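You operate a simulated robot arm through the tools that you are given. There is no shell and no other tool.

You are at the controls of a simulated robot arm. One attempt, no reset.

TASK
Turn the heater off, let it cool and close it up.
Fine: dial off first, then fuel valve shut; once the hot lamp is out shut the flap and exhaust handle; blue air slide to A.

It is judged by the outcome, as a careful person would: the job done as asked, and still so three seconds after it is handed in. It fails if anything else is knocked over, pushed out of place, dropped, spilled or broken.

THE ROBOT
A 7-joint arm with a two-finger gripper, fixed in place. Base frame: the origin is at the foot of the arm, x ahead of it, y to its left, z up; the work surface is at about z = 0.84. Lengths are in m, angles in rad, forces in N, time in s.
With the tool pointing down near the work surface it reaches from about 0.1 to 0.42 m from the base axis. Its first joint turns from -2.496 to 2.496 rad. Payload 1.47 kg.
The tool frame sits at the grasp point between the pads (the TCP): z along the fingers, y along the line on which they close. The tips reach 0.016 m beyond it. Largest opening 0.087 m; the body of the gripper starts 0.055 m behind the TCP.
Orientation is told as [roll, pitch, yaw] about the base's x, y, z axes, in that order, counted from this pose: with the fingers straight down and closing along the base's y, the tool's x points along the base's -x, its y along +y and its z along -z.

THE INTERFACE
- The arm moves only by the tool step_arm. Its argument "rows" is a list of rows, each an object of numbers (a shift or turn left out is 0, a gripper value left out holds the last): "jaw": the gripper command, from -1 (fully open) to 1 (shut), values between in proportion; "dx", "dy", "dz": the shift along the tool's x, y, z in m; "wx", "wy", "wz": the turn, a rotation vector about the tool's x, y, z in rad. In form: [{"jaw": .., "dx": .., "dy": .., "dz": .., "wx": .., "wy": .., "wz": ..}, ...]. A call has 1 to 20 rows; each row shifts and turns the commanded pose from where the row before left it, along the tool's axes as they then stand. Rows are played at 5 a second. More than 0.05 m and 0.15 rad between two rows, or a gripper value outside its range, and nothing of the call is played. A pose out of reach is approached as far as the arm can. The call stops where the force on the tool passes 40 N (or 10 N more than at its start, if that is more) or the arm is blocked; 0.2 s more then pass. Each finger travels about 0.045 m/s and halts on what it meets, pressing with about 28 N; the grip force reading is that of the motor and also rises with nothing between the fingers. The clock runs only during rows and for 0.2 s after the last one: add rows that do not move to give the fingers time. It gives the time, the measured TCP pose, the force on the tool (base axes), the opening and the grip force at its end, in the units of the frame above (readings bear some noise), with the torque about the TCP (base axes, N m) and any sound that the robot's microphone picked up.
- Cameras (640 x 400 px; columns grow to the right, rows downward): "scene" is fixed at [0.3996, -0.651, 1.4753]; the picture's right is [0.94, 0.34, 0.00], its down [0.11, -0.31, -0.94] and it looks along [-0.32, 0.89, -0.33] (base axes); focal length 307 px, centre (320, 200). "wrist" rides on the gripper at [0.073, 0.012, -0.09] in the tool frame; the picture's right is [-0.16, 0.99, 0.00], its down [-0.72, -0.12, -0.68] and it looks along [-0.67, -0.11, 0.73] (tool axes); focal length 247 px, centre (320, 200). There is no depth. A picture from a camera that has moved, and an enlarged one, comes with that camera's place and axes in the base frame and with its lens.
- get_image(camera): a new picture of that camera. It takes no simulated time.
- lift_body(by): slides the trunk up (or, below 0, down) by that many m; the arm rides with it, the base frame stays. It gives what a move gives, with no picture.
- enlarge(camera, box): a new picture of the part [left, top, right, bottom] of that camera's present view, enlarged. It takes no simulated time.
- sign_off(): hands the job in; it is judged then, once.

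Nothing tells you positions but the pictures and the camera data. Unless the task says otherwise, let go and move clear before handing in.

The tools are called after "Call:" as a command line: name --argument value ..., lists and objects as JSON in quotes. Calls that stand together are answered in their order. step_arm: Moves the arm, as the interface text tells. Its arguments: {"type":"object","properties":{"rows":{"type":"array"}},"required":["rows"]} The other tools are called the same way: lift_body (by) slides the trunk up or down; get_image (camera) takes a picture; enlarge (camera, box) takes an enlarged picture of a part of a camera's view; sign_off () hands the job in.

At the start:

```text
time: 0.0
ee_pos: [0.4332, 0.4126, 1.475]
orientation: [-0.003, 0.001, 0.001]
ft_force: [0.4, -0.2, -0.6]
ft_torque: [0.01, 0.02, 0.01]
opening: 0.0871
grip_force: 0.1
trunk travel left (down, up): [-0.993, 0.247]
```

scene: 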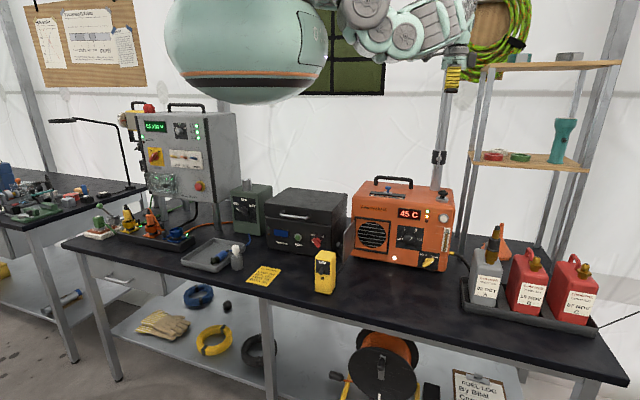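
wrist: 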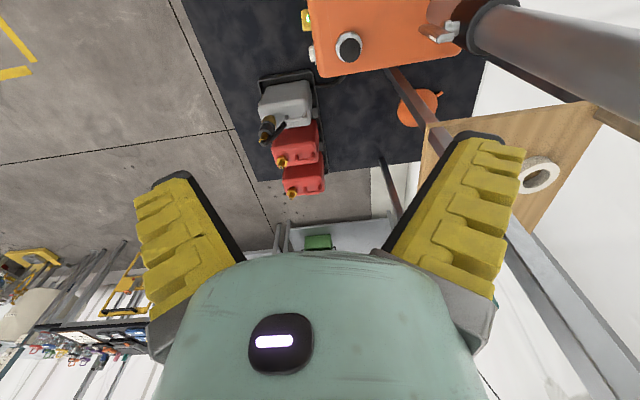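

The orange heater stands on the bench right of centre with a 45 C display; the arm is high above. I'll look closer at the heater first.

Call:
enlarge --camera "scene" --box '[340, 165, 470, 285]'

Call:
enlarge --camera "wrist" --box '[240, 0, 500, 160]'

Call:
enlarge --camera "scene" --box '[440, 180, 640, 340]'

Call:
enlarge --camera "scene" --box '[20, 0, 160, 90]'

Call:
enlarge --camera "scene" --box '[230, 170, 360, 300]'

```text
3.33 times, centred on (405, 225) of scene
camera zoom: at [0.3996, -0.651, 1.4753], right [0.94, 0.34, 0.0], down [0.11, -0.31, -0.94], along [-0.32, 0.89, -0.33], focal length 1023 px, centre (37, 117)
```

zoom: 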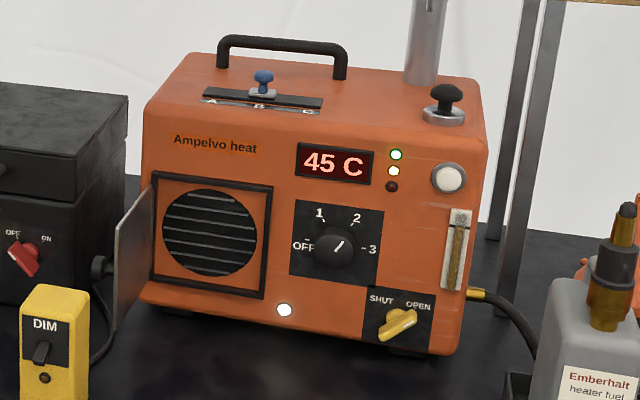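

```text
2.46 times, centred on (370, 80) of wrist
camera zoom: at [0.3596, 0.4229, 1.5644], right [0.16, 0.99, 0.0], down [0.72, -0.12, 0.68], along [0.67, -0.11, -0.73], focal length 608 px, centre (197, 495)
```

zoom: 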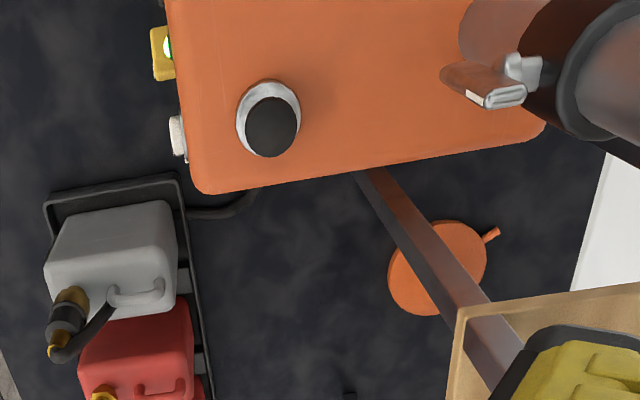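

```text
2.50 times, centred on (540, 260) of scene
camera zoom: at [0.3996, -0.651, 1.4753], right [0.94, 0.34, 0.0], down [0.11, -0.31, -0.94], along [-0.32, 0.89, -0.33], focal length 768 px, centre (-230, 50)
```

zoom: 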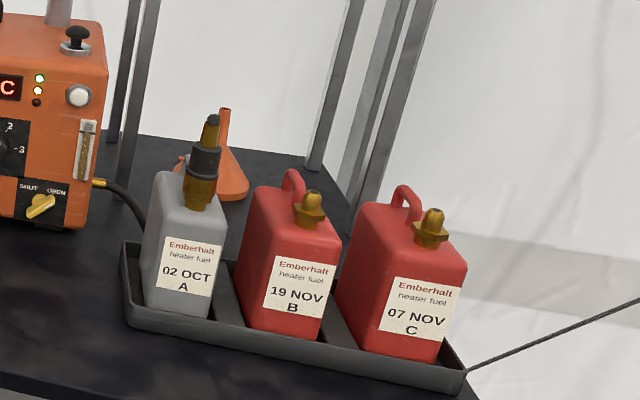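

```text
4.44 times, centred on (90, 45) of scene
camera zoom: at [0.3996, -0.651, 1.4753], right [0.94, 0.34, 0.0], down [0.11, -0.31, -0.94], along [-0.32, 0.89, -0.33], focal length 1364 px, centre (1342, 889)
```

zoom: 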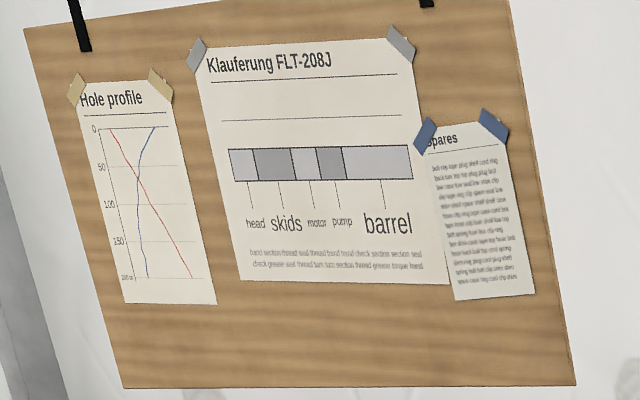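

```text
3.08 times, centred on (295, 235) of scene
camera zoom: at [0.3996, -0.651, 1.4753], right [0.94, 0.34, 0.0], down [0.11, -0.31, -0.94], along [-0.32, 0.89, -0.33], focal length 945 px, centre (397, 92)
```

zoom: 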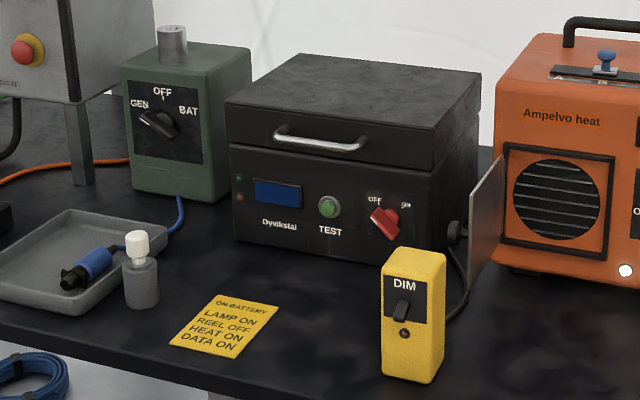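

The heater's front face seems to be at about y=0.43, x from 0.14 to 0.50. I'll zoom in on the details before moving.

Call:
enlarge --camera "scene" --box '[410, 130, 470, 200]'

Call:
enlarge --camera "scene" --box '[360, 170, 420, 210]'

Call:
enlarge --camera "scene" --box '[390, 200, 450, 240]'

Call:
enlarge --camera "scene" --box '[390, 235, 450, 275]'

Call:
enlarge --camera "scene" --box '[340, 210, 400, 270]'

Call:
enlarge --camera "wrist" --box '[400, 0, 500, 60]'

```text
5.71 times, centred on (440, 165) of scene
camera zoom: at [0.3996, -0.651, 1.4753], right [0.94, 0.34, 0.0], down [0.11, -0.31, -0.94], along [-0.32, 0.89, -0.33], focal length 1754 px, centre (-366, 400)
```

zoom: 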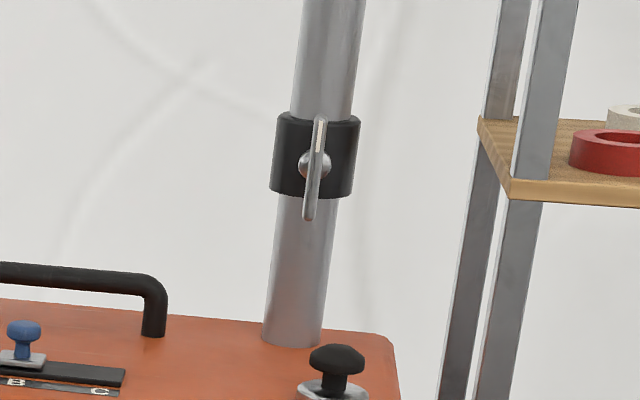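

```text
10.00 times, centred on (390, 190) of scene
camera zoom: at [0.3996, -0.651, 1.4753], right [0.94, 0.34, 0.0], down [0.11, -0.31, -0.94], along [-0.32, 0.89, -0.33], focal length 3070 px, centre (-380, 300)
```

zoom: 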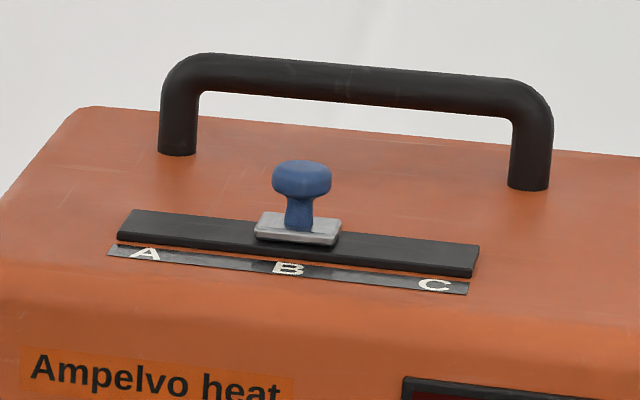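

```text
10.00 times, centred on (420, 220) of scene
camera zoom: at [0.3996, -0.651, 1.4753], right [0.94, 0.34, 0.0], down [0.11, -0.31, -0.94], along [-0.32, 0.89, -0.33], focal length 3070 px, centre (-680, 0)
```

zoom: 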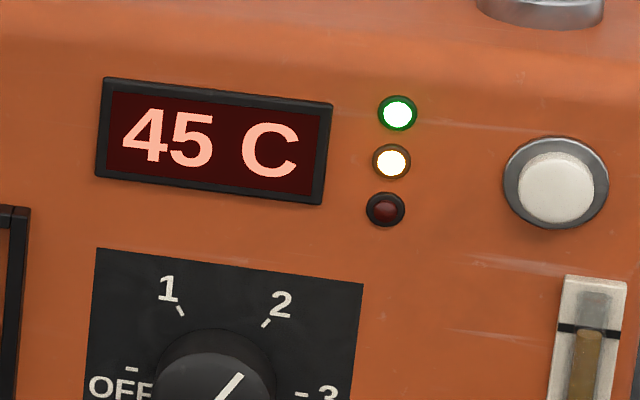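

```text
10.00 times, centred on (420, 255) of scene
camera zoom: at [0.3996, -0.651, 1.4753], right [0.94, 0.34, 0.0], down [0.11, -0.31, -0.94], along [-0.32, 0.89, -0.33], focal length 3070 px, centre (-680, -350)
```

zoom: 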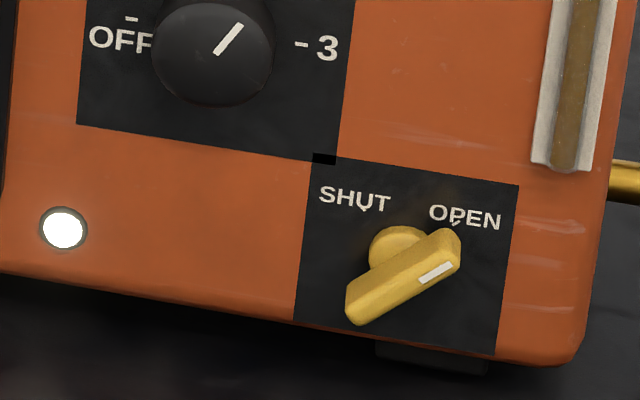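

```text
6.67 times, centred on (370, 240) of scene
camera zoom: at [0.3996, -0.651, 1.4753], right [0.94, 0.34, 0.0], down [0.11, -0.31, -0.94], along [-0.32, 0.89, -0.33], focal length 2047 px, centre (-13, -67)
```

zoom: 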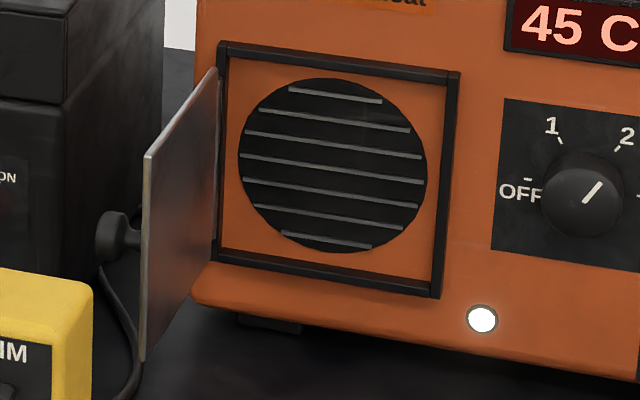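

```text
6.40 times, centred on (450, 30) of wrist
camera zoom: at [0.3596, 0.4229, 1.5644], right [0.16, 0.99, 0.0], down [0.72, -0.12, 0.68], along [0.67, -0.11, -0.73], focal length 1581 px, centre (-512, 1288)
```

zoom: 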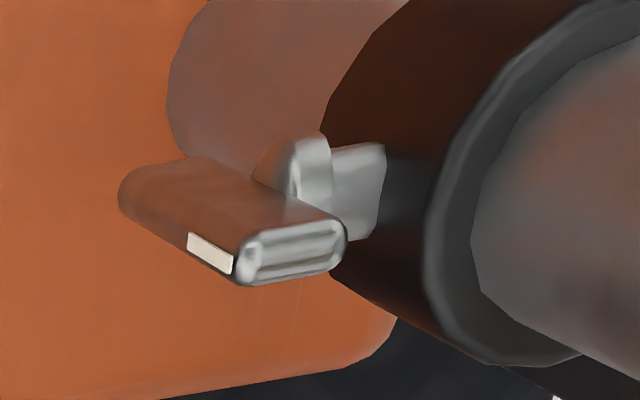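

I see the dial points at 2, the fuel valve at OPEN, the flap is swung open on the left, the exhaust handle stands vertical on the pipe, and the blue slide is at B. First I back the arm away from the heater into clear air and check its reactions.

Call:
step_arm --rows '[{"jaw": -1, "dy": -0.04}, {"dy": -0.04}, {"dy": -0.04}, {"dy": -0.04}, {"dy": -0.04}, {"dy": -0.04}]'

Call:
get_image --camera "scene"

```text
time: 1.4
ee_pos: [0.5225, 0.3174, 1.4622]
orientation: [-0.001, 0.002, -0.002]
ft_force: [-0.3, 0.6, -0.5]
ft_torque: [0.03, 0.02, -0.06]
opening: 0.087
grip_force: 0.1
out of reach, approached as far as the arm can: row 1, 2, 3, 4, 5, 6
trunk travel left (down, up): [-0.993, 0.247]
```

```text
taken
```

scene: 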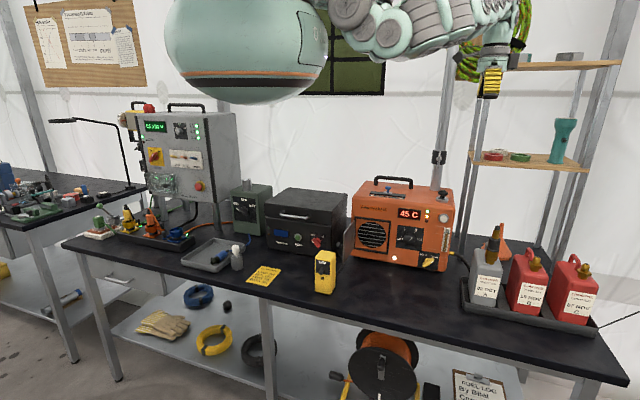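

The current height seems to sit at a folding limit of the arm, so I'll lower the tool a bit in free air (still well above everything) and see how the reach opens up.

Call:
step_arm --rows '[{"dz": 0.04}, {"dz": 0.04}, {"dz": 0.04}, {"dz": 0.04}]'

Call:
get_image --camera "scene"

```text
time: 2.4
ee_pos: [0.5223, 0.3171, 1.4612]
orientation: [0.0, 0.002, -0.001]
ft_force: [0.4, 0.5, -0.1]
ft_torque: [-0.02, -0.02, 0.01]
opening: 0.087
grip_force: 0.0
out of reach, approached as far as the arm can: row 1, 2, 3, 4
trunk travel left (down, up): [-0.993, 0.247]
```

```text
taken
```

scene: 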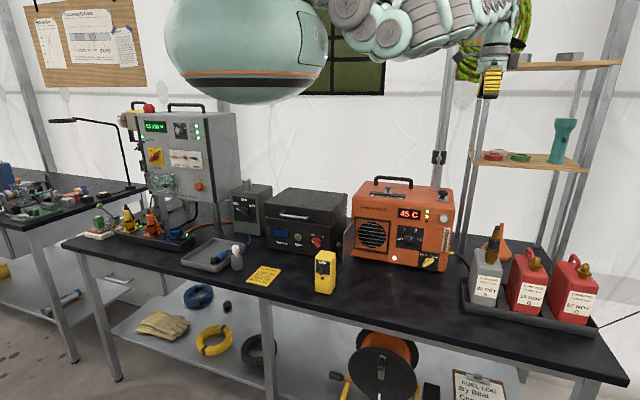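

Call:
enlarge --camera "scene" --box '[320, 0, 540, 110]'

Call:
get_image --camera "wrist"

```text
2.91 times, centred on (430, 55) of scene
camera zoom: at [0.3996, -0.651, 1.4753], right [0.94, 0.34, 0.0], down [0.11, -0.31, -0.94], along [-0.32, 0.89, -0.33], focal length 893 px, centre (0, 622)
```

zoom: 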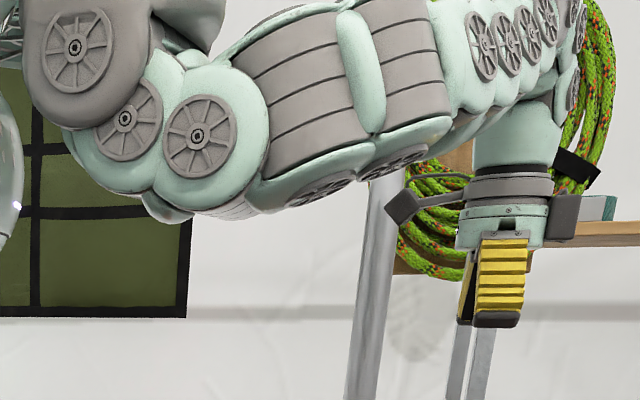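

```text
taken
camera wrist: at [0.4485, 0.3274, 1.5516], right [0.16, 0.99, 0.0], down [0.72, -0.12, 0.68], along [0.67, -0.11, -0.73], focal length 247 px, centre (320, 200)
```

wrist: 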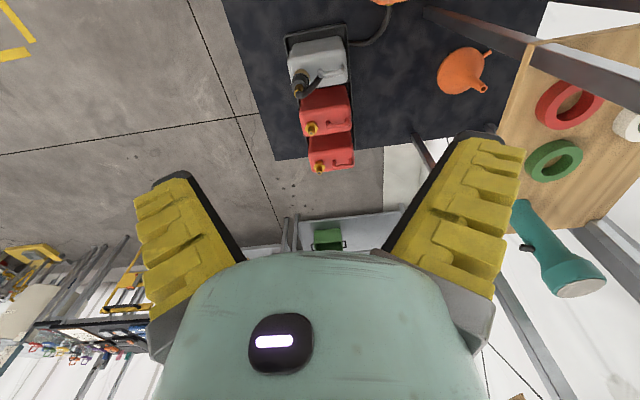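

Call:
step_arm --rows '[{"dz": -0.03}]'

```text
time: 2.8
ee_pos: [0.5282, 0.3206, 1.468]
orientation: [0.001, -0.001, 0.003]
ft_force: [-0.5, 0.0, -0.3]
ft_torque: [0.0, 0.04, 0.01]
opening: 0.087
grip_force: 0.0
out of reach, approached as far as the arm can: row 1
trunk travel left (down, up): [-0.993, 0.247]
```

The arm slides along a limit with the tool straight down, so I'll tilt the tool toward the heater direction and see if that frees it.

Call:
step_arm --rows '[{"wx": -0.12}, {"wx": -0.12}, {"wx": -0.12}, {"wx": -0.12}]'

Call:
enlarge --camera "scene" --box '[320, 0, 540, 110]'

```text
time: 3.8
ee_pos: [0.5605, 0.3563, 1.4947]
orientation: [0.421, -0.001, 0.0]
ft_force: [0.0, 0.4, 0.1]
ft_torque: [0.02, 0.0, 0.0]
opening: 0.0873
grip_force: 0.0
out of reach, approached as far as the arm can: row 1, 2
trunk travel left (down, up): [-0.993, 0.247]
```

```text
2.91 times, centred on (430, 55) of scene
camera zoom: at [0.3996, -0.651, 1.4753], right [0.94, 0.34, 0.0], down [0.11, -0.31, -0.94], along [-0.32, 0.89, -0.33], focal length 893 px, centre (0, 622)
```

zoom: 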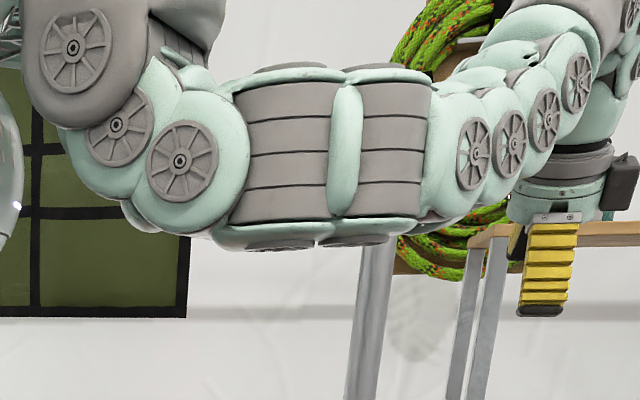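

Call:
step_arm --rows '[{"wx": -0.12}, {"wx": -0.12}, {"wx": -0.12}, {"wx": -0.12}, {"wx": -0.12}, {"wx": -0.12}]'

Call:
get_image --camera "scene"

```text
time: 5.2
ee_pos: [0.5703, 0.3631, 1.4989]
orientation: [1.141, 0.0, -0.001]
ft_force: [-0.4, 0.2, -0.1]
ft_torque: [-0.03, 0.03, 0.01]
opening: 0.087
grip_force: 0.0
out of reach, approached as far as the arm can: row 2, 3
trunk travel left (down, up): [-0.993, 0.247]
```

```text
taken
```

scene: 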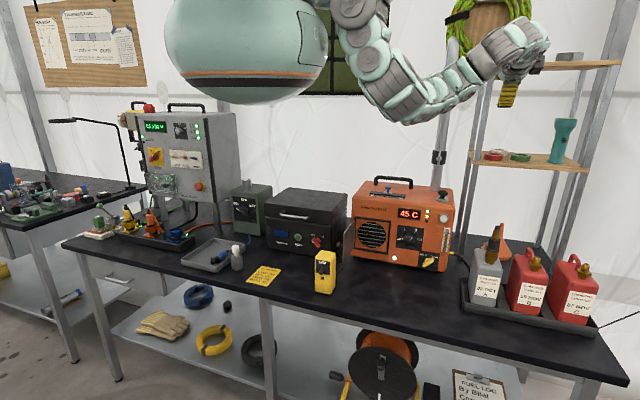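

The arm now hangs elbow-low in a V and moves freely. I'll bring the tool in toward a point in front of the heater, still high, and watch how the elbow folds.

Call:
step_arm --rows '[{"dx": 0.0243, "dy": -0.0262, "dz": -0.0057}, {"dx": 0.0243, "dy": -0.0262, "dz": -0.0057}, {"dx": 0.0243, "dy": -0.0262, "dz": -0.0057}, {"dx": 0.0243, "dy": -0.0262, "dz": -0.0057}, {"dx": 0.0243, "dy": -0.0262, "dz": -0.0057}, {"dx": 0.0243, "dy": -0.0262, "dz": -0.0057}, {"dx": 0.0243, "dy": -0.0262, "dz": -0.0057}]'

Call:
get_image --camera "scene"

Call:
get_image --camera "wrist"

```text
time: 6.8
ee_pos: [0.422, 0.2533, 1.3353]
orientation: [1.142, 0.0, -0.001]
ft_force: [1.3, -0.2, 0.6]
ft_torque: [-0.03, -0.01, 0.02]
opening: 0.087
grip_force: 0.0
out of reach, approached as far as the arm can: row 1, 6, 7
trunk travel left (down, up): [-0.993, 0.247]
```

```text
taken
```

scene: 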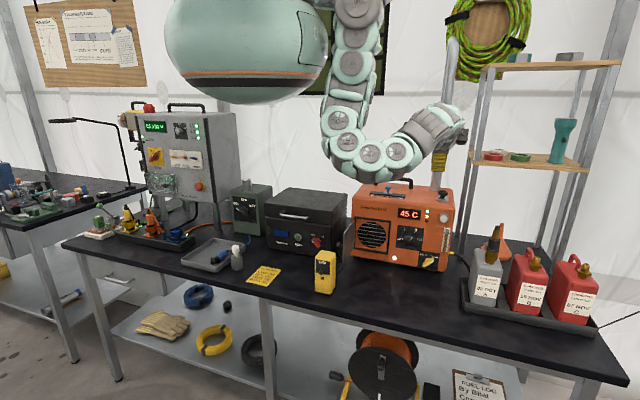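

```text
taken
camera wrist: at [0.3479, 0.1747, 1.3835], right [0.16, 0.41, 0.9], down [0.72, -0.67, 0.18], along [0.67, 0.62, -0.4], focal length 247 px, centre (320, 200)
```

wrist: 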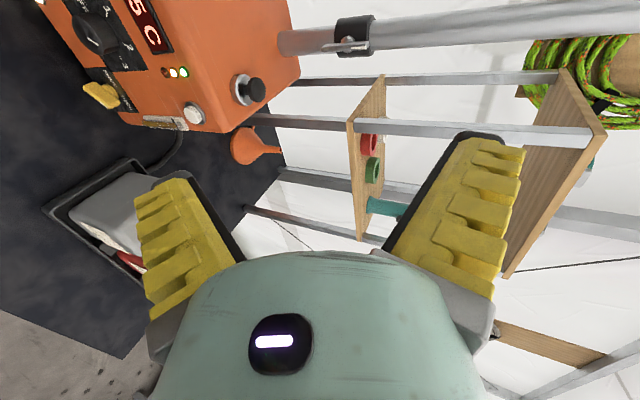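

The arm now hangs with its elbow low and the forearm reaching forward. I'll lower the trunk part of the way, which still keeps everything above the yellow DIM box and the heater top, then check.

Call:
lift_body --by -0.2

Call:
get_image --camera "scene"

Call:
get_image --camera "wrist"

```text
time: 9.0
ee_pos: [0.4219, 0.2531, 1.1359]
orientation: [1.141, 0.001, -0.001]
ft_force: [-0.3, 0.0, 0.2]
ft_torque: [-0.03, 0.03, 0.02]
opening: 0.0872
grip_force: 0.1
trunk travel left (down, up): [-0.793, 0.447]
```

```text
taken
```

scene: 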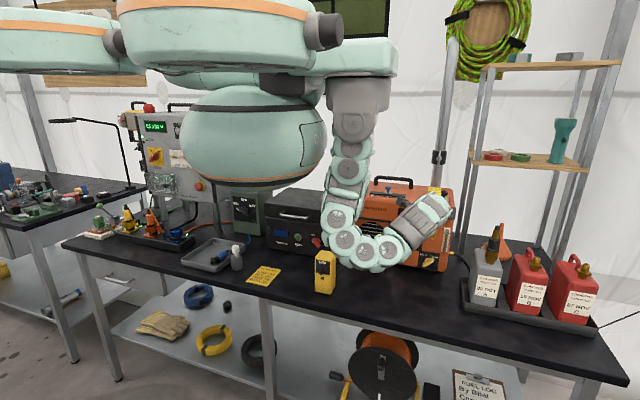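

```text
taken
camera wrist: at [0.3481, 0.1748, 1.1836], right [0.16, 0.41, 0.9], down [0.72, -0.67, 0.18], along [0.67, 0.62, -0.4], focal length 247 px, centre (320, 200)
```

wrist: 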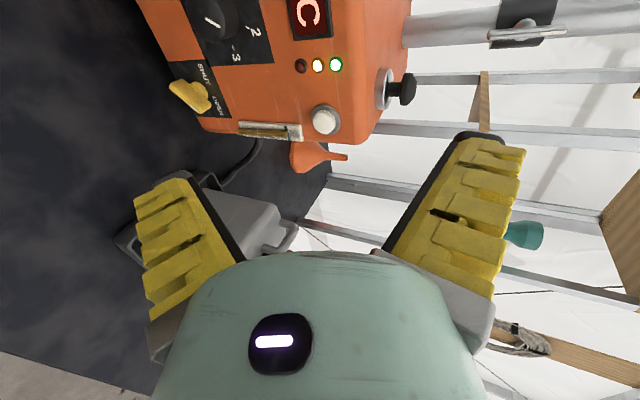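

The elbow hangs at about (0.30, -0.07, 1.11), just in front of the bench edge, and the shoulder is at about (0.24, 0.03, 1.44), so this trunk height suits the front controls. I'll level the tool toward the heater and bring it in front of the dial for a close look.

Call:
step_arm --rows '[{"wx": -0.11}, {"wx": -0.11}, {"wx": -0.11}, {"wx": -0.1}, {"dx": 0.012, "dy": -0.031, "dz": 0.006}, {"dx": 0.012, "dy": -0.031, "dz": 0.006}, {"dx": 0.012, "dy": -0.031, "dz": 0.006}, {"dx": 0.012, "dy": -0.031, "dz": 0.006}, {"dx": 0.012, "dy": -0.031, "dz": 0.006}]'

Call:
get_image --camera "scene"

Call:
get_image --camera "wrist"

```text
time: 11.0
ee_pos: [0.3621, 0.2823, 0.9799]
orientation: [1.571, 0.001, -0.001]
ft_force: [0.5, 0.2, -0.2]
ft_torque: [0.02, 0.01, -0.02]
opening: 0.0869
grip_force: 0.0
trunk travel left (down, up): [-0.793, 0.447]
```

```text
taken
```

scene: 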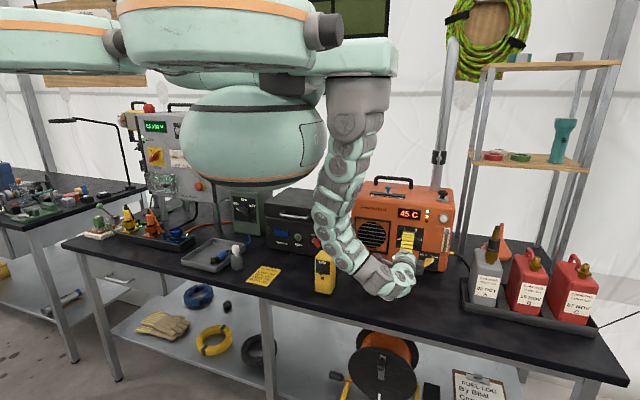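

```text
taken
camera wrist: at [0.2883, 0.1916, 0.9929], right [0.16, 0.0, 0.99], down [0.72, -0.68, -0.11], along [0.67, 0.73, -0.11], focal length 247 px, centre (320, 200)
```

wrist: 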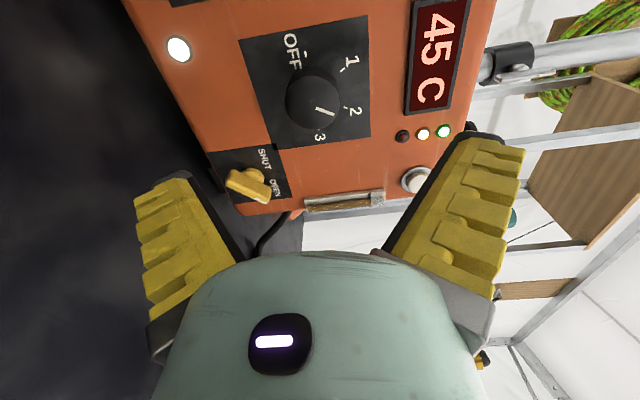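

The wrist view gives a clear look: lit white lamp, dial at 2, valve at OPEN. The dial axis comes out near (0.367, y, 0.973); I'll pre-rotate the gripper clockwise about its own axis so it can later turn the dial counter-clockwise by about 120°.

Call:
step_arm --rows '[{"wz": 0.14}, {"wz": 0.14}, {"wz": 0.14}, {"wz": 0.14}, {"wz": 0.14}, {"wz": 0.14}, {"wz": 0.14}, {"wz": 0.14}, {"wz": 0.14}, {"wz": 0.14}, {"wz": 0.14}]'

Call:
get_image --camera "wrist"

Call:
get_image --camera "scene"

```text
time: 13.4
ee_pos: [0.362, 0.2826, 0.9807]
orientation: [1.596, 1.543, 0.025]
ft_force: [1.3, -0.2, -0.1]
ft_torque: [-0.02, -0.02, 0.02]
opening: 0.0869
grip_force: 0.0
trunk travel left (down, up): [-0.793, 0.447]
```

```text
taken
camera wrist: at [0.3704, 0.1917, 1.054], right [0.99, 0.0, -0.13], down [-0.1, -0.68, -0.73], along [-0.09, 0.73, -0.67], focal length 247 px, centre (320, 200)
```

wrist: 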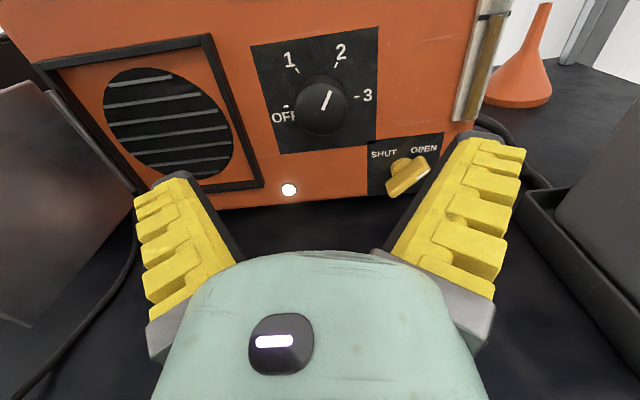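

```text
taken
```

scene: 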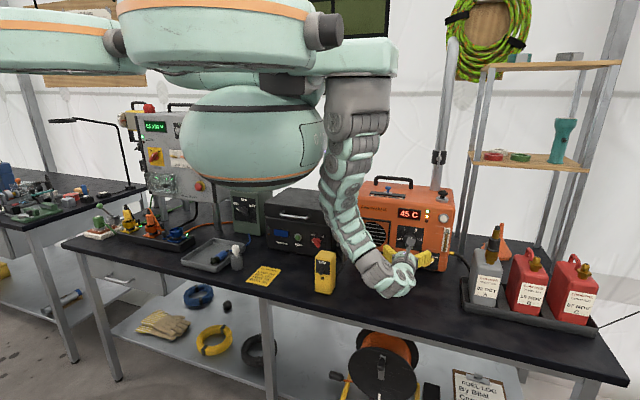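

Call:
enlarge --camera "wrist" --box '[240, 20, 440, 145]'

Call:
enlarge --camera "wrist" --box '[350, 120, 470, 200]'

```text
3.20 times, centred on (340, 82) of wrist
camera zoom: at [0.3704, 0.1917, 1.054], right [0.99, 0.0, -0.13], down [-0.1, -0.68, -0.73], along [-0.09, 0.73, -0.67], focal length 790 px, centre (256, 576)
```

zoom: 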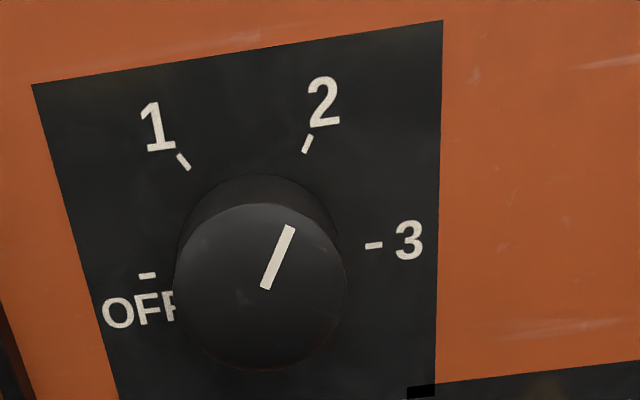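

```text
5.00 times, centred on (410, 160) of wrist
camera zoom: at [0.3704, 0.1917, 1.054], right [0.99, 0.0, -0.13], down [-0.1, -0.68, -0.73], along [-0.09, 0.73, -0.67], focal length 1235 px, centre (-130, 400)
```

zoom: 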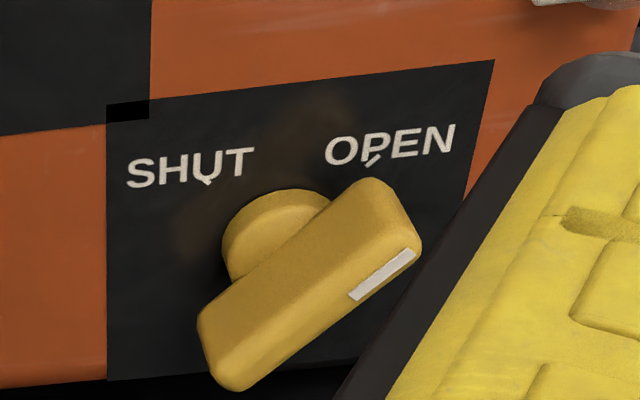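

The dial axis triangulates to about (0.360, 0.974) with its face near y=0.38, ticks at OFF=180°, 1=120°, 2=60°, 3=0°. I'll rotate a bit more, line up with the axis and move nearer.

Call:
step_arm --rows '[{"wz": 0.1375}, {"wz": 0.1375}, {"wz": 0.1375}, {"wz": 0.1375}, {"dx": -0.0068, "dy": 0.0016}, {"dz": 0.02}, {"dz": 0.02}, {"dz": 0.012}]'

Call:
get_image --camera "wrist"

Call:
enlarge --camera "scene" --box '[340, 200, 470, 300]'

```text
time: 15.2
ee_pos: [0.3608, 0.3338, 0.975]
orientation: [-1.571, 1.052, -3.143]
ft_force: [-0.2, -0.4, 0.2]
ft_torque: [0.05, 0.04, 0.01]
opening: 0.0868
grip_force: 0.1
trunk travel left (down, up): [-0.793, 0.447]
```

```text
taken
camera wrist: at [0.4053, 0.2435, 1.0319], right [0.78, 0.0, -0.63], down [-0.46, -0.68, -0.57], along [-0.43, 0.73, -0.53], focal length 247 px, centre (320, 200)
```

wrist: 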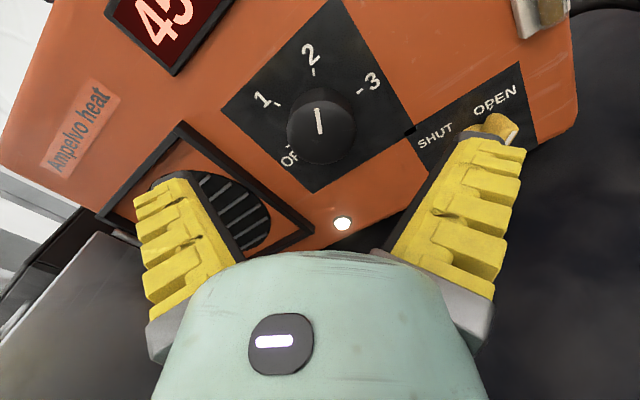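

```text
4.00 times, centred on (405, 250) of scene
camera zoom: at [0.3996, -0.651, 1.4753], right [0.94, 0.34, 0.0], down [0.11, -0.31, -0.94], along [-0.32, 0.89, -0.33], focal length 1228 px, centre (-20, 0)
```

zoom: 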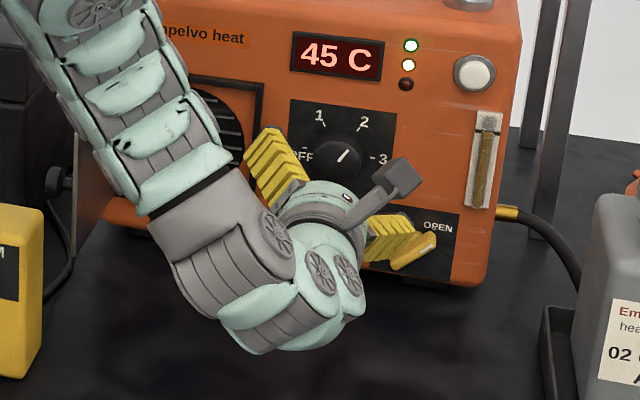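

Call:
enlarge --camera "wrist" --box '[230, 20, 430, 145]'

Call:
enlarge --camera "wrist" --box '[240, 80, 400, 180]'

```text
3.20 times, centred on (330, 82) of wrist
camera zoom: at [0.4053, 0.2435, 1.0319], right [0.78, 0.0, -0.63], down [-0.46, -0.68, -0.57], along [-0.43, 0.73, -0.53], focal length 790 px, centre (288, 576)
```

zoom: 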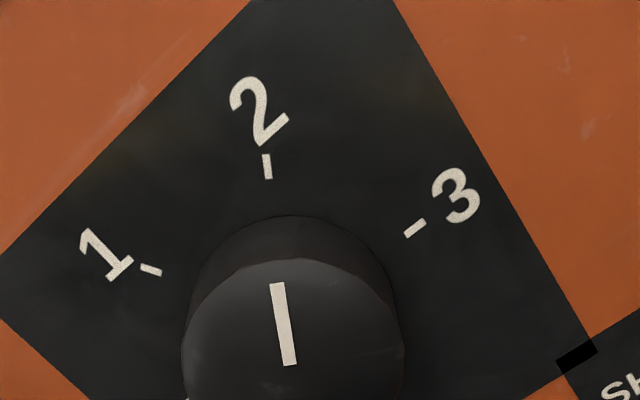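

```text
4.00 times, centred on (320, 130) of wrist
camera zoom: at [0.4053, 0.2435, 1.0319], right [0.78, 0.0, -0.63], down [-0.46, -0.68, -0.57], along [-0.43, 0.73, -0.53], focal length 988 px, centre (320, 480)
```

zoom: 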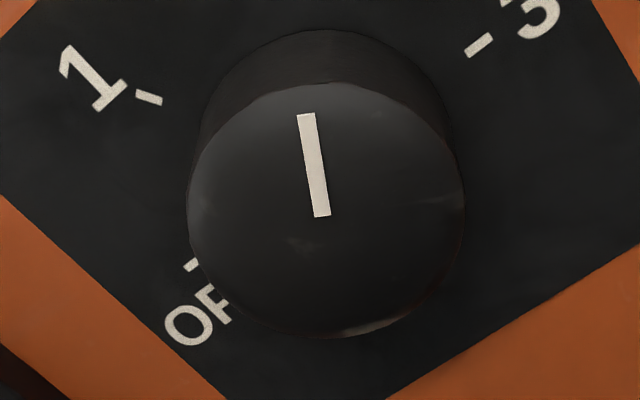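

The panel is at y≈0.3995 and the knob face at y≈0.381, so I'll advance until the tips are just short of the panel and close on the knob.

Call:
step_arm --rows '[{"dz": 0.015}, {"dz": 0.015}, {"dz": 0.0145}, {}, {"jaw": 1}, {}, {}, {}, {}]'

Call:
get_image --camera "wrist"

```text
time: 17.2
ee_pos: [0.3604, 0.3791, 0.9732]
orientation: [-1.567, 1.053, -3.141]
ft_force: [5.7, -2.9, -4.1]
ft_torque: [0.56, 0.03, -0.18]
opening: 0.0345
grip_force: 29.7
trunk travel left (down, up): [-0.793, 0.447]
```

```text
taken
camera wrist: at [0.4054, 0.2872, 1.0307], right [0.78, 0.0, -0.63], down [-0.46, -0.68, -0.57], along [-0.42, 0.73, -0.53], focal length 247 px, centre (320, 200)
```

wrist: 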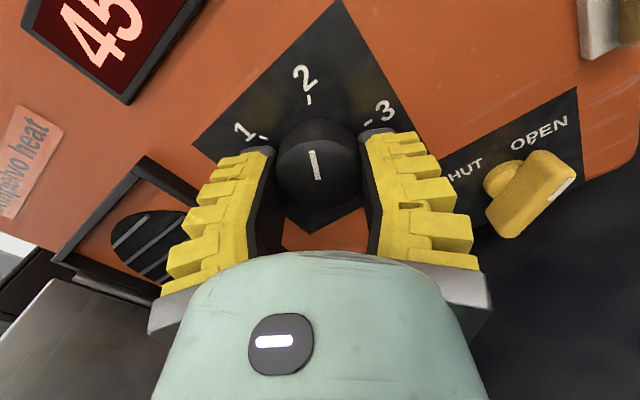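

The knob is held with small side forces. Now I turn it counter-clockwise, first half.

Call:
step_arm --rows '[{"wz": -0.13}, {"wz": -0.13}, {"wz": -0.13}, {"wz": -0.13}, {"wz": -0.13}, {"wz": -0.13}, {"wz": -0.13}, {"wz": -0.13}]'

Call:
get_image --camera "wrist"

```text
time: 19.0
ee_pos: [0.3622, 0.3788, 0.9752]
orientation: [1.571, 1.047, -0.002]
ft_force: [10.6, -3.9, -5.7]
ft_torque: [0.01, 0.01, -0.1]
opening: 0.0319
grip_force: 29.4
trunk travel left (down, up): [-0.793, 0.447]
```

```text
taken
camera wrist: at [0.3343, 0.2871, 1.044], right [0.93, 0.0, 0.36], down [0.26, -0.68, -0.68], along [0.24, 0.73, -0.64], focal length 247 px, centre (320, 200)
```

wrist: 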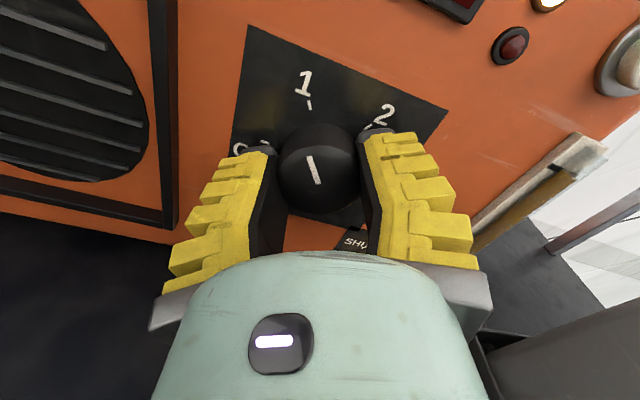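

The dial now points at 1 and follows the gripper. Second half to OFF.

Call:
step_arm --rows '[{"wz": -0.13}, {"wz": -0.13}, {"wz": -0.13}, {"wz": -0.13}, {"wz": -0.13}, {"wz": -0.13}, {"wz": -0.13}, {"wz": -0.13}]'

Call:
get_image --camera "wrist"

Call:
enlarge --camera "scene" --box '[340, 180, 470, 280]'

```text
time: 20.8
ee_pos: [0.3622, 0.3782, 0.9754]
orientation: [1.573, 0.007, -0.002]
ft_force: [3.4, -10.0, 16.0]
ft_torque: [0.24, 0.3, -0.08]
opening: 0.0326
grip_force: 30.6
trunk travel left (down, up): [-0.793, 0.447]
```

```text
taken
camera wrist: at [0.288, 0.2883, 0.9871], right [0.17, 0.0, 0.99], down [0.72, -0.68, -0.12], along [0.67, 0.73, -0.11], focal length 247 px, centre (320, 200)
```

wrist: 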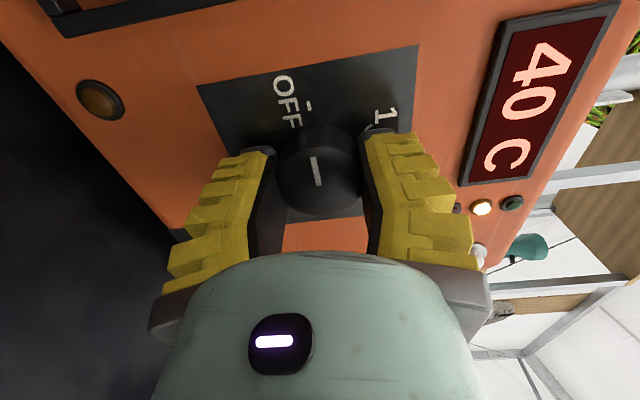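

```text
4.00 times, centred on (405, 230) of scene
camera zoom: at [0.3996, -0.651, 1.4753], right [0.94, 0.34, 0.0], down [0.11, -0.31, -0.94], along [-0.32, 0.89, -0.33], focal length 1228 px, centre (-20, 80)
```

zoom: 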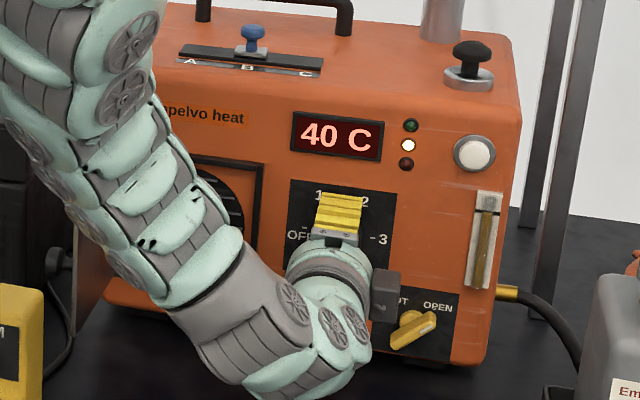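

The green and white lamps went out and the display fell to 40 C; the amber lamp is still on, likely the hot lamp. I'll check the dial mark against OFF.

Call:
enlarge --camera "wrist" --box '[240, 60, 400, 220]'

```text
2.50 times, centred on (320, 140) of wrist
camera zoom: at [0.288, 0.2883, 0.9871], right [0.17, 0.0, 0.99], down [0.72, -0.68, -0.12], along [0.67, 0.73, -0.11], focal length 617 px, centre (320, 350)
```

zoom: 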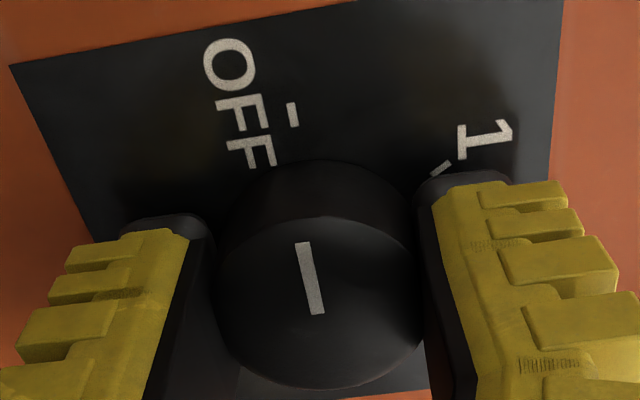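

The mark lines up with the OFF tick. Releasing and backing off.

Call:
step_arm --rows '[{"jaw": -1}, {}, {}, {}, {}, {"dz": -0.02}, {"dz": -0.03}, {"dz": -0.03}]'

Call:
get_image --camera "wrist"

Call:
enlarge --camera "scene" --box '[340, 180, 470, 280]'

```text
time: 22.6
ee_pos: [0.3587, 0.2967, 0.9739]
orientation: [1.568, 0.009, 0.001]
ft_force: [-0.3, 0.4, -0.1]
ft_torque: [0.02, -0.02, 0.03]
opening: 0.087
grip_force: 0.0
trunk travel left (down, up): [-0.793, 0.447]
```

```text
taken
camera wrist: at [0.2866, 0.2059, 0.9874], right [0.17, 0.0, 0.99], down [0.72, -0.68, -0.12], along [0.67, 0.73, -0.11], focal length 247 px, centre (320, 200)
```

wrist: 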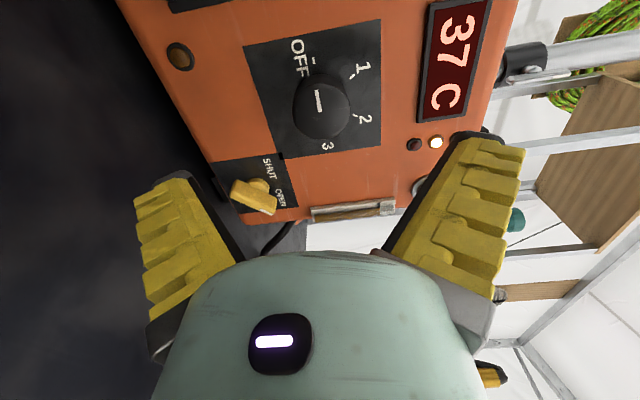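

```text
4.00 times, centred on (405, 230) of scene
camera zoom: at [0.3996, -0.651, 1.4753], right [0.94, 0.34, 0.0], down [0.11, -0.31, -0.94], along [-0.32, 0.89, -0.33], focal length 1228 px, centre (-20, 80)
```

zoom: 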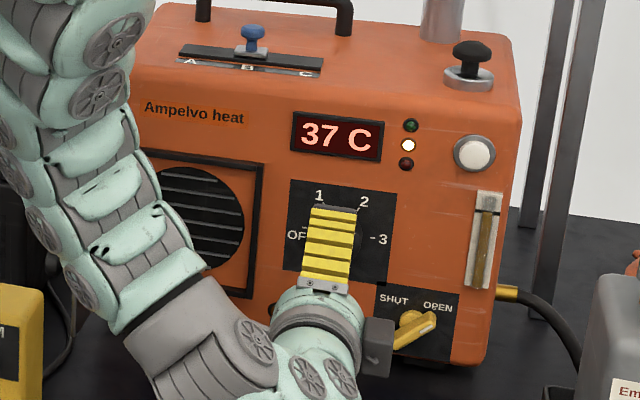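

Dial is at OFF, 37 C and falling, amber lamp still lit. The valve bar is centred near (0.433, 0.377, 0.901) at 45°, so I'll part-close the jaw and roll the gripper to 135° in free air so it can pinch the bar and turn it 90° counter-clockwise with the camera kept on top.

Call:
step_arm --rows '[{"jaw": 0.0, "wz": 0.138}, {"wz": 0.138}, {"wz": 0.138}, {"wz": 0.138}, {"wz": 0.138}, {"wz": 0.138}, {"wz": 0.138}, {"wz": 0.138}, {"wz": 0.138}, {"wz": 0.138}, {"wz": 0.138}, {"wz": 0.138}, {"wz": 0.138}, {"wz": 0.138}, {"wz": 0.138}, {"wz": 0.138}, {"wz": 0.138}]'

Call:
lift_body --by -0.05

Call:
get_image --camera "wrist"

Call:
get_image --camera "scene"

```text
time: 26.2
ee_pos: [0.3592, 0.2986, 0.9739]
orientation: [-1.571, 0.781, -3.143]
ft_force: [0.4, 0.1, -0.5]
ft_torque: [0.0, 0.0, -0.02]
opening: 0.0491
grip_force: 4.2
trunk travel left (down, up): [-0.793, 0.447]
```

```text
time: 27.1
ee_pos: [0.3603, 0.2987, 0.9244]
orientation: [-1.57, 0.785, 3.142]
ft_force: [0.2, 0.6, -0.4]
ft_torque: [0.01, 0.01, 0.0]
opening: 0.0487
grip_force: 4.3
trunk travel left (down, up): [-0.743, 0.497]
```

```text
taken
camera wrist: at [0.4188, 0.2078, 0.9673], right [0.59, 0.0, -0.81], down [-0.59, -0.68, -0.43], along [-0.55, 0.73, -0.4], focal length 247 px, centre (320, 200)
```

wrist: 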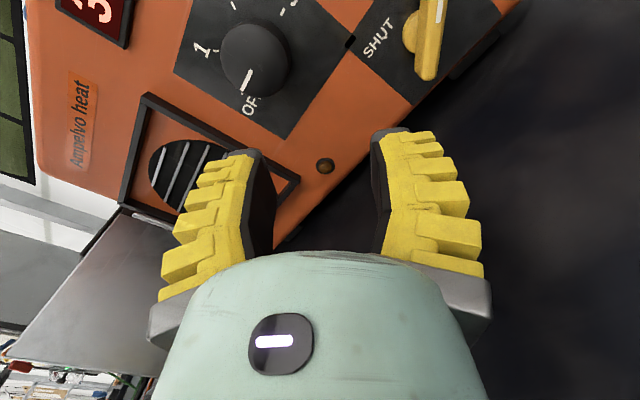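

```text
taken
```

scene: 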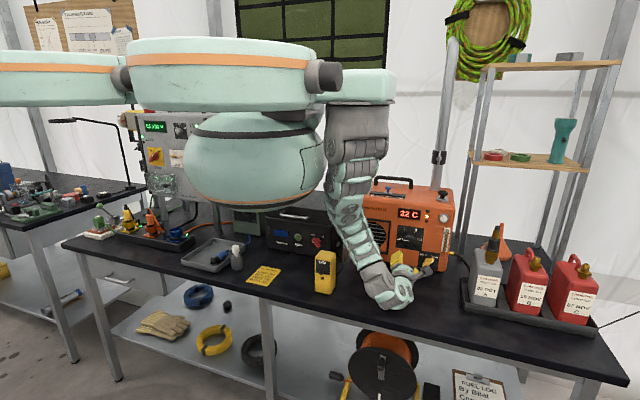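

Moving sideways in free air to line up with the fuel valve.

Call:
step_arm --rows '[{"dx": 0.0118, "dy": 0.0226}, {"dx": 0.0118, "dy": 0.0226}, {"dx": 0.0118, "dy": 0.0226}, {}]'

Call:
get_image --camera "wrist"

Call:
enlarge --camera "scene" --box '[340, 200, 500, 320]'

```text
time: 28.1
ee_pos: [0.4335, 0.2995, 0.9008]
orientation: [-1.57, 0.784, 3.141]
ft_force: [1.1, -0.9, -0.6]
ft_torque: [0.02, 0.02, 0.0]
opening: 0.0492
grip_force: 3.7
trunk travel left (down, up): [-0.743, 0.497]
```

```text
taken
camera wrist: at [0.492, 0.2083, 0.9439], right [0.59, 0.0, -0.81], down [-0.6, -0.68, -0.43], along [-0.55, 0.73, -0.4], focal length 247 px, centre (320, 200)
```

wrist: 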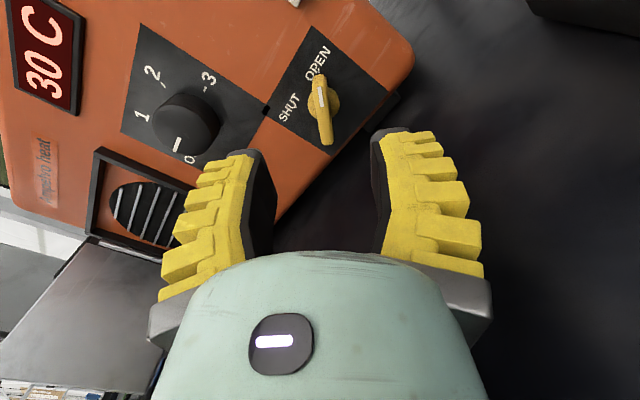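

```text
3.33 times, centred on (420, 260) of scene
camera zoom: at [0.3996, -0.651, 1.4753], right [0.94, 0.34, 0.0], down [0.11, -0.31, -0.94], along [-0.32, 0.89, -0.33], focal length 1023 px, centre (-13, 0)
```

zoom: 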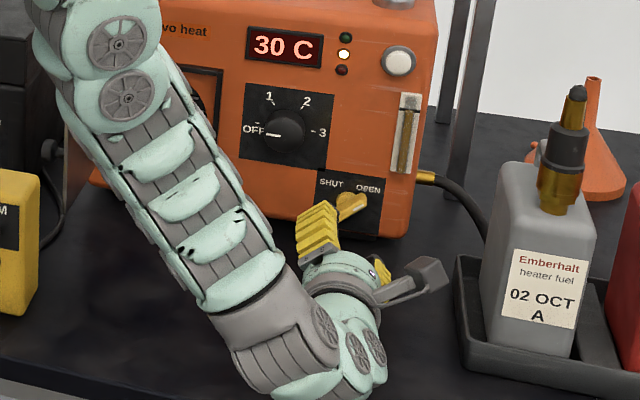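

Call:
enlarge --camera "wrist" --box '[260, 40, 400, 160]'

```text
3.33 times, centred on (330, 100) of wrist
camera zoom: at [0.492, 0.2083, 0.9439], right [0.59, 0.0, -0.81], down [-0.6, -0.68, -0.43], along [-0.55, 0.73, -0.4], focal length 823 px, centre (287, 533)
```

zoom: 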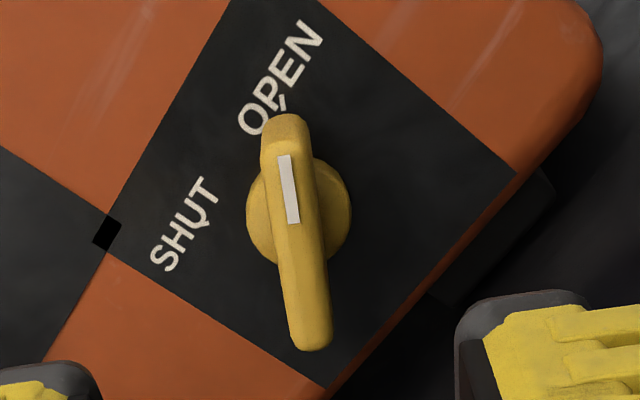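

The gripper is lined up with the valve bar (centre ≈ (0.4345, 0.380, 0.900)). Advancing most of the way, then a look.

Call:
step_arm --rows '[{"dy": 0.0012, "dz": 0.018}, {"dz": 0.018}, {"dz": 0.018}, {}]'

Call:
get_image --camera "wrist"

Call:
enlarge --camera "wrist" --box '[240, 80, 400, 220]'

Call:
enlarge --camera "scene" --box '[340, 200, 500, 320]'

```text
time: 29.1
ee_pos: [0.43, 0.3471, 0.8981]
orientation: [-1.57, 0.784, -3.142]
ft_force: [0.6, -0.4, 0.3]
ft_torque: [0.03, -0.02, 0.02]
opening: 0.0489
grip_force: 4.0
out of reach, approached as far as the arm can: row 2
trunk travel left (down, up): [-0.743, 0.497]
```

```text
taken
camera wrist: at [0.4889, 0.2565, 0.9423], right [0.59, 0.0, -0.81], down [-0.59, -0.68, -0.43], along [-0.55, 0.73, -0.4], focal length 247 px, centre (320, 200)
```

wrist: 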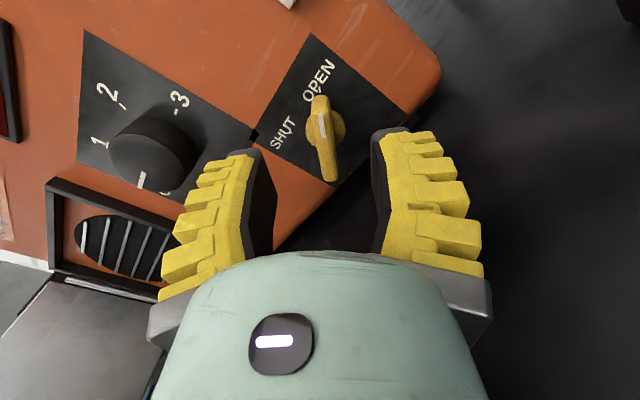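

```text
2.86 times, centred on (320, 150) of wrist
camera zoom: at [0.4889, 0.2565, 0.9423], right [0.59, 0.0, -0.81], down [-0.59, -0.68, -0.43], along [-0.55, 0.73, -0.4], focal length 706 px, centre (320, 343)
```

zoom: 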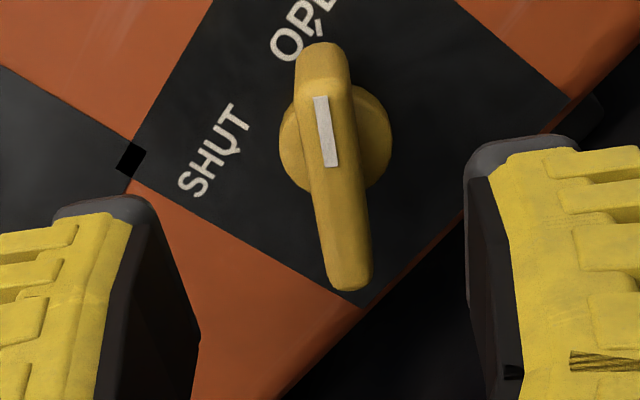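

```text
3.33 times, centred on (420, 260) of scene
camera zoom: at [0.3996, -0.651, 1.4753], right [0.94, 0.34, 0.0], down [0.11, -0.31, -0.94], along [-0.32, 0.89, -0.33], focal length 1023 px, centre (-13, 0)
```

zoom: 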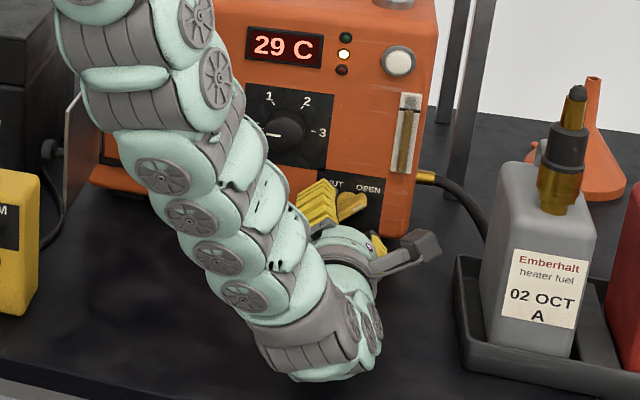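

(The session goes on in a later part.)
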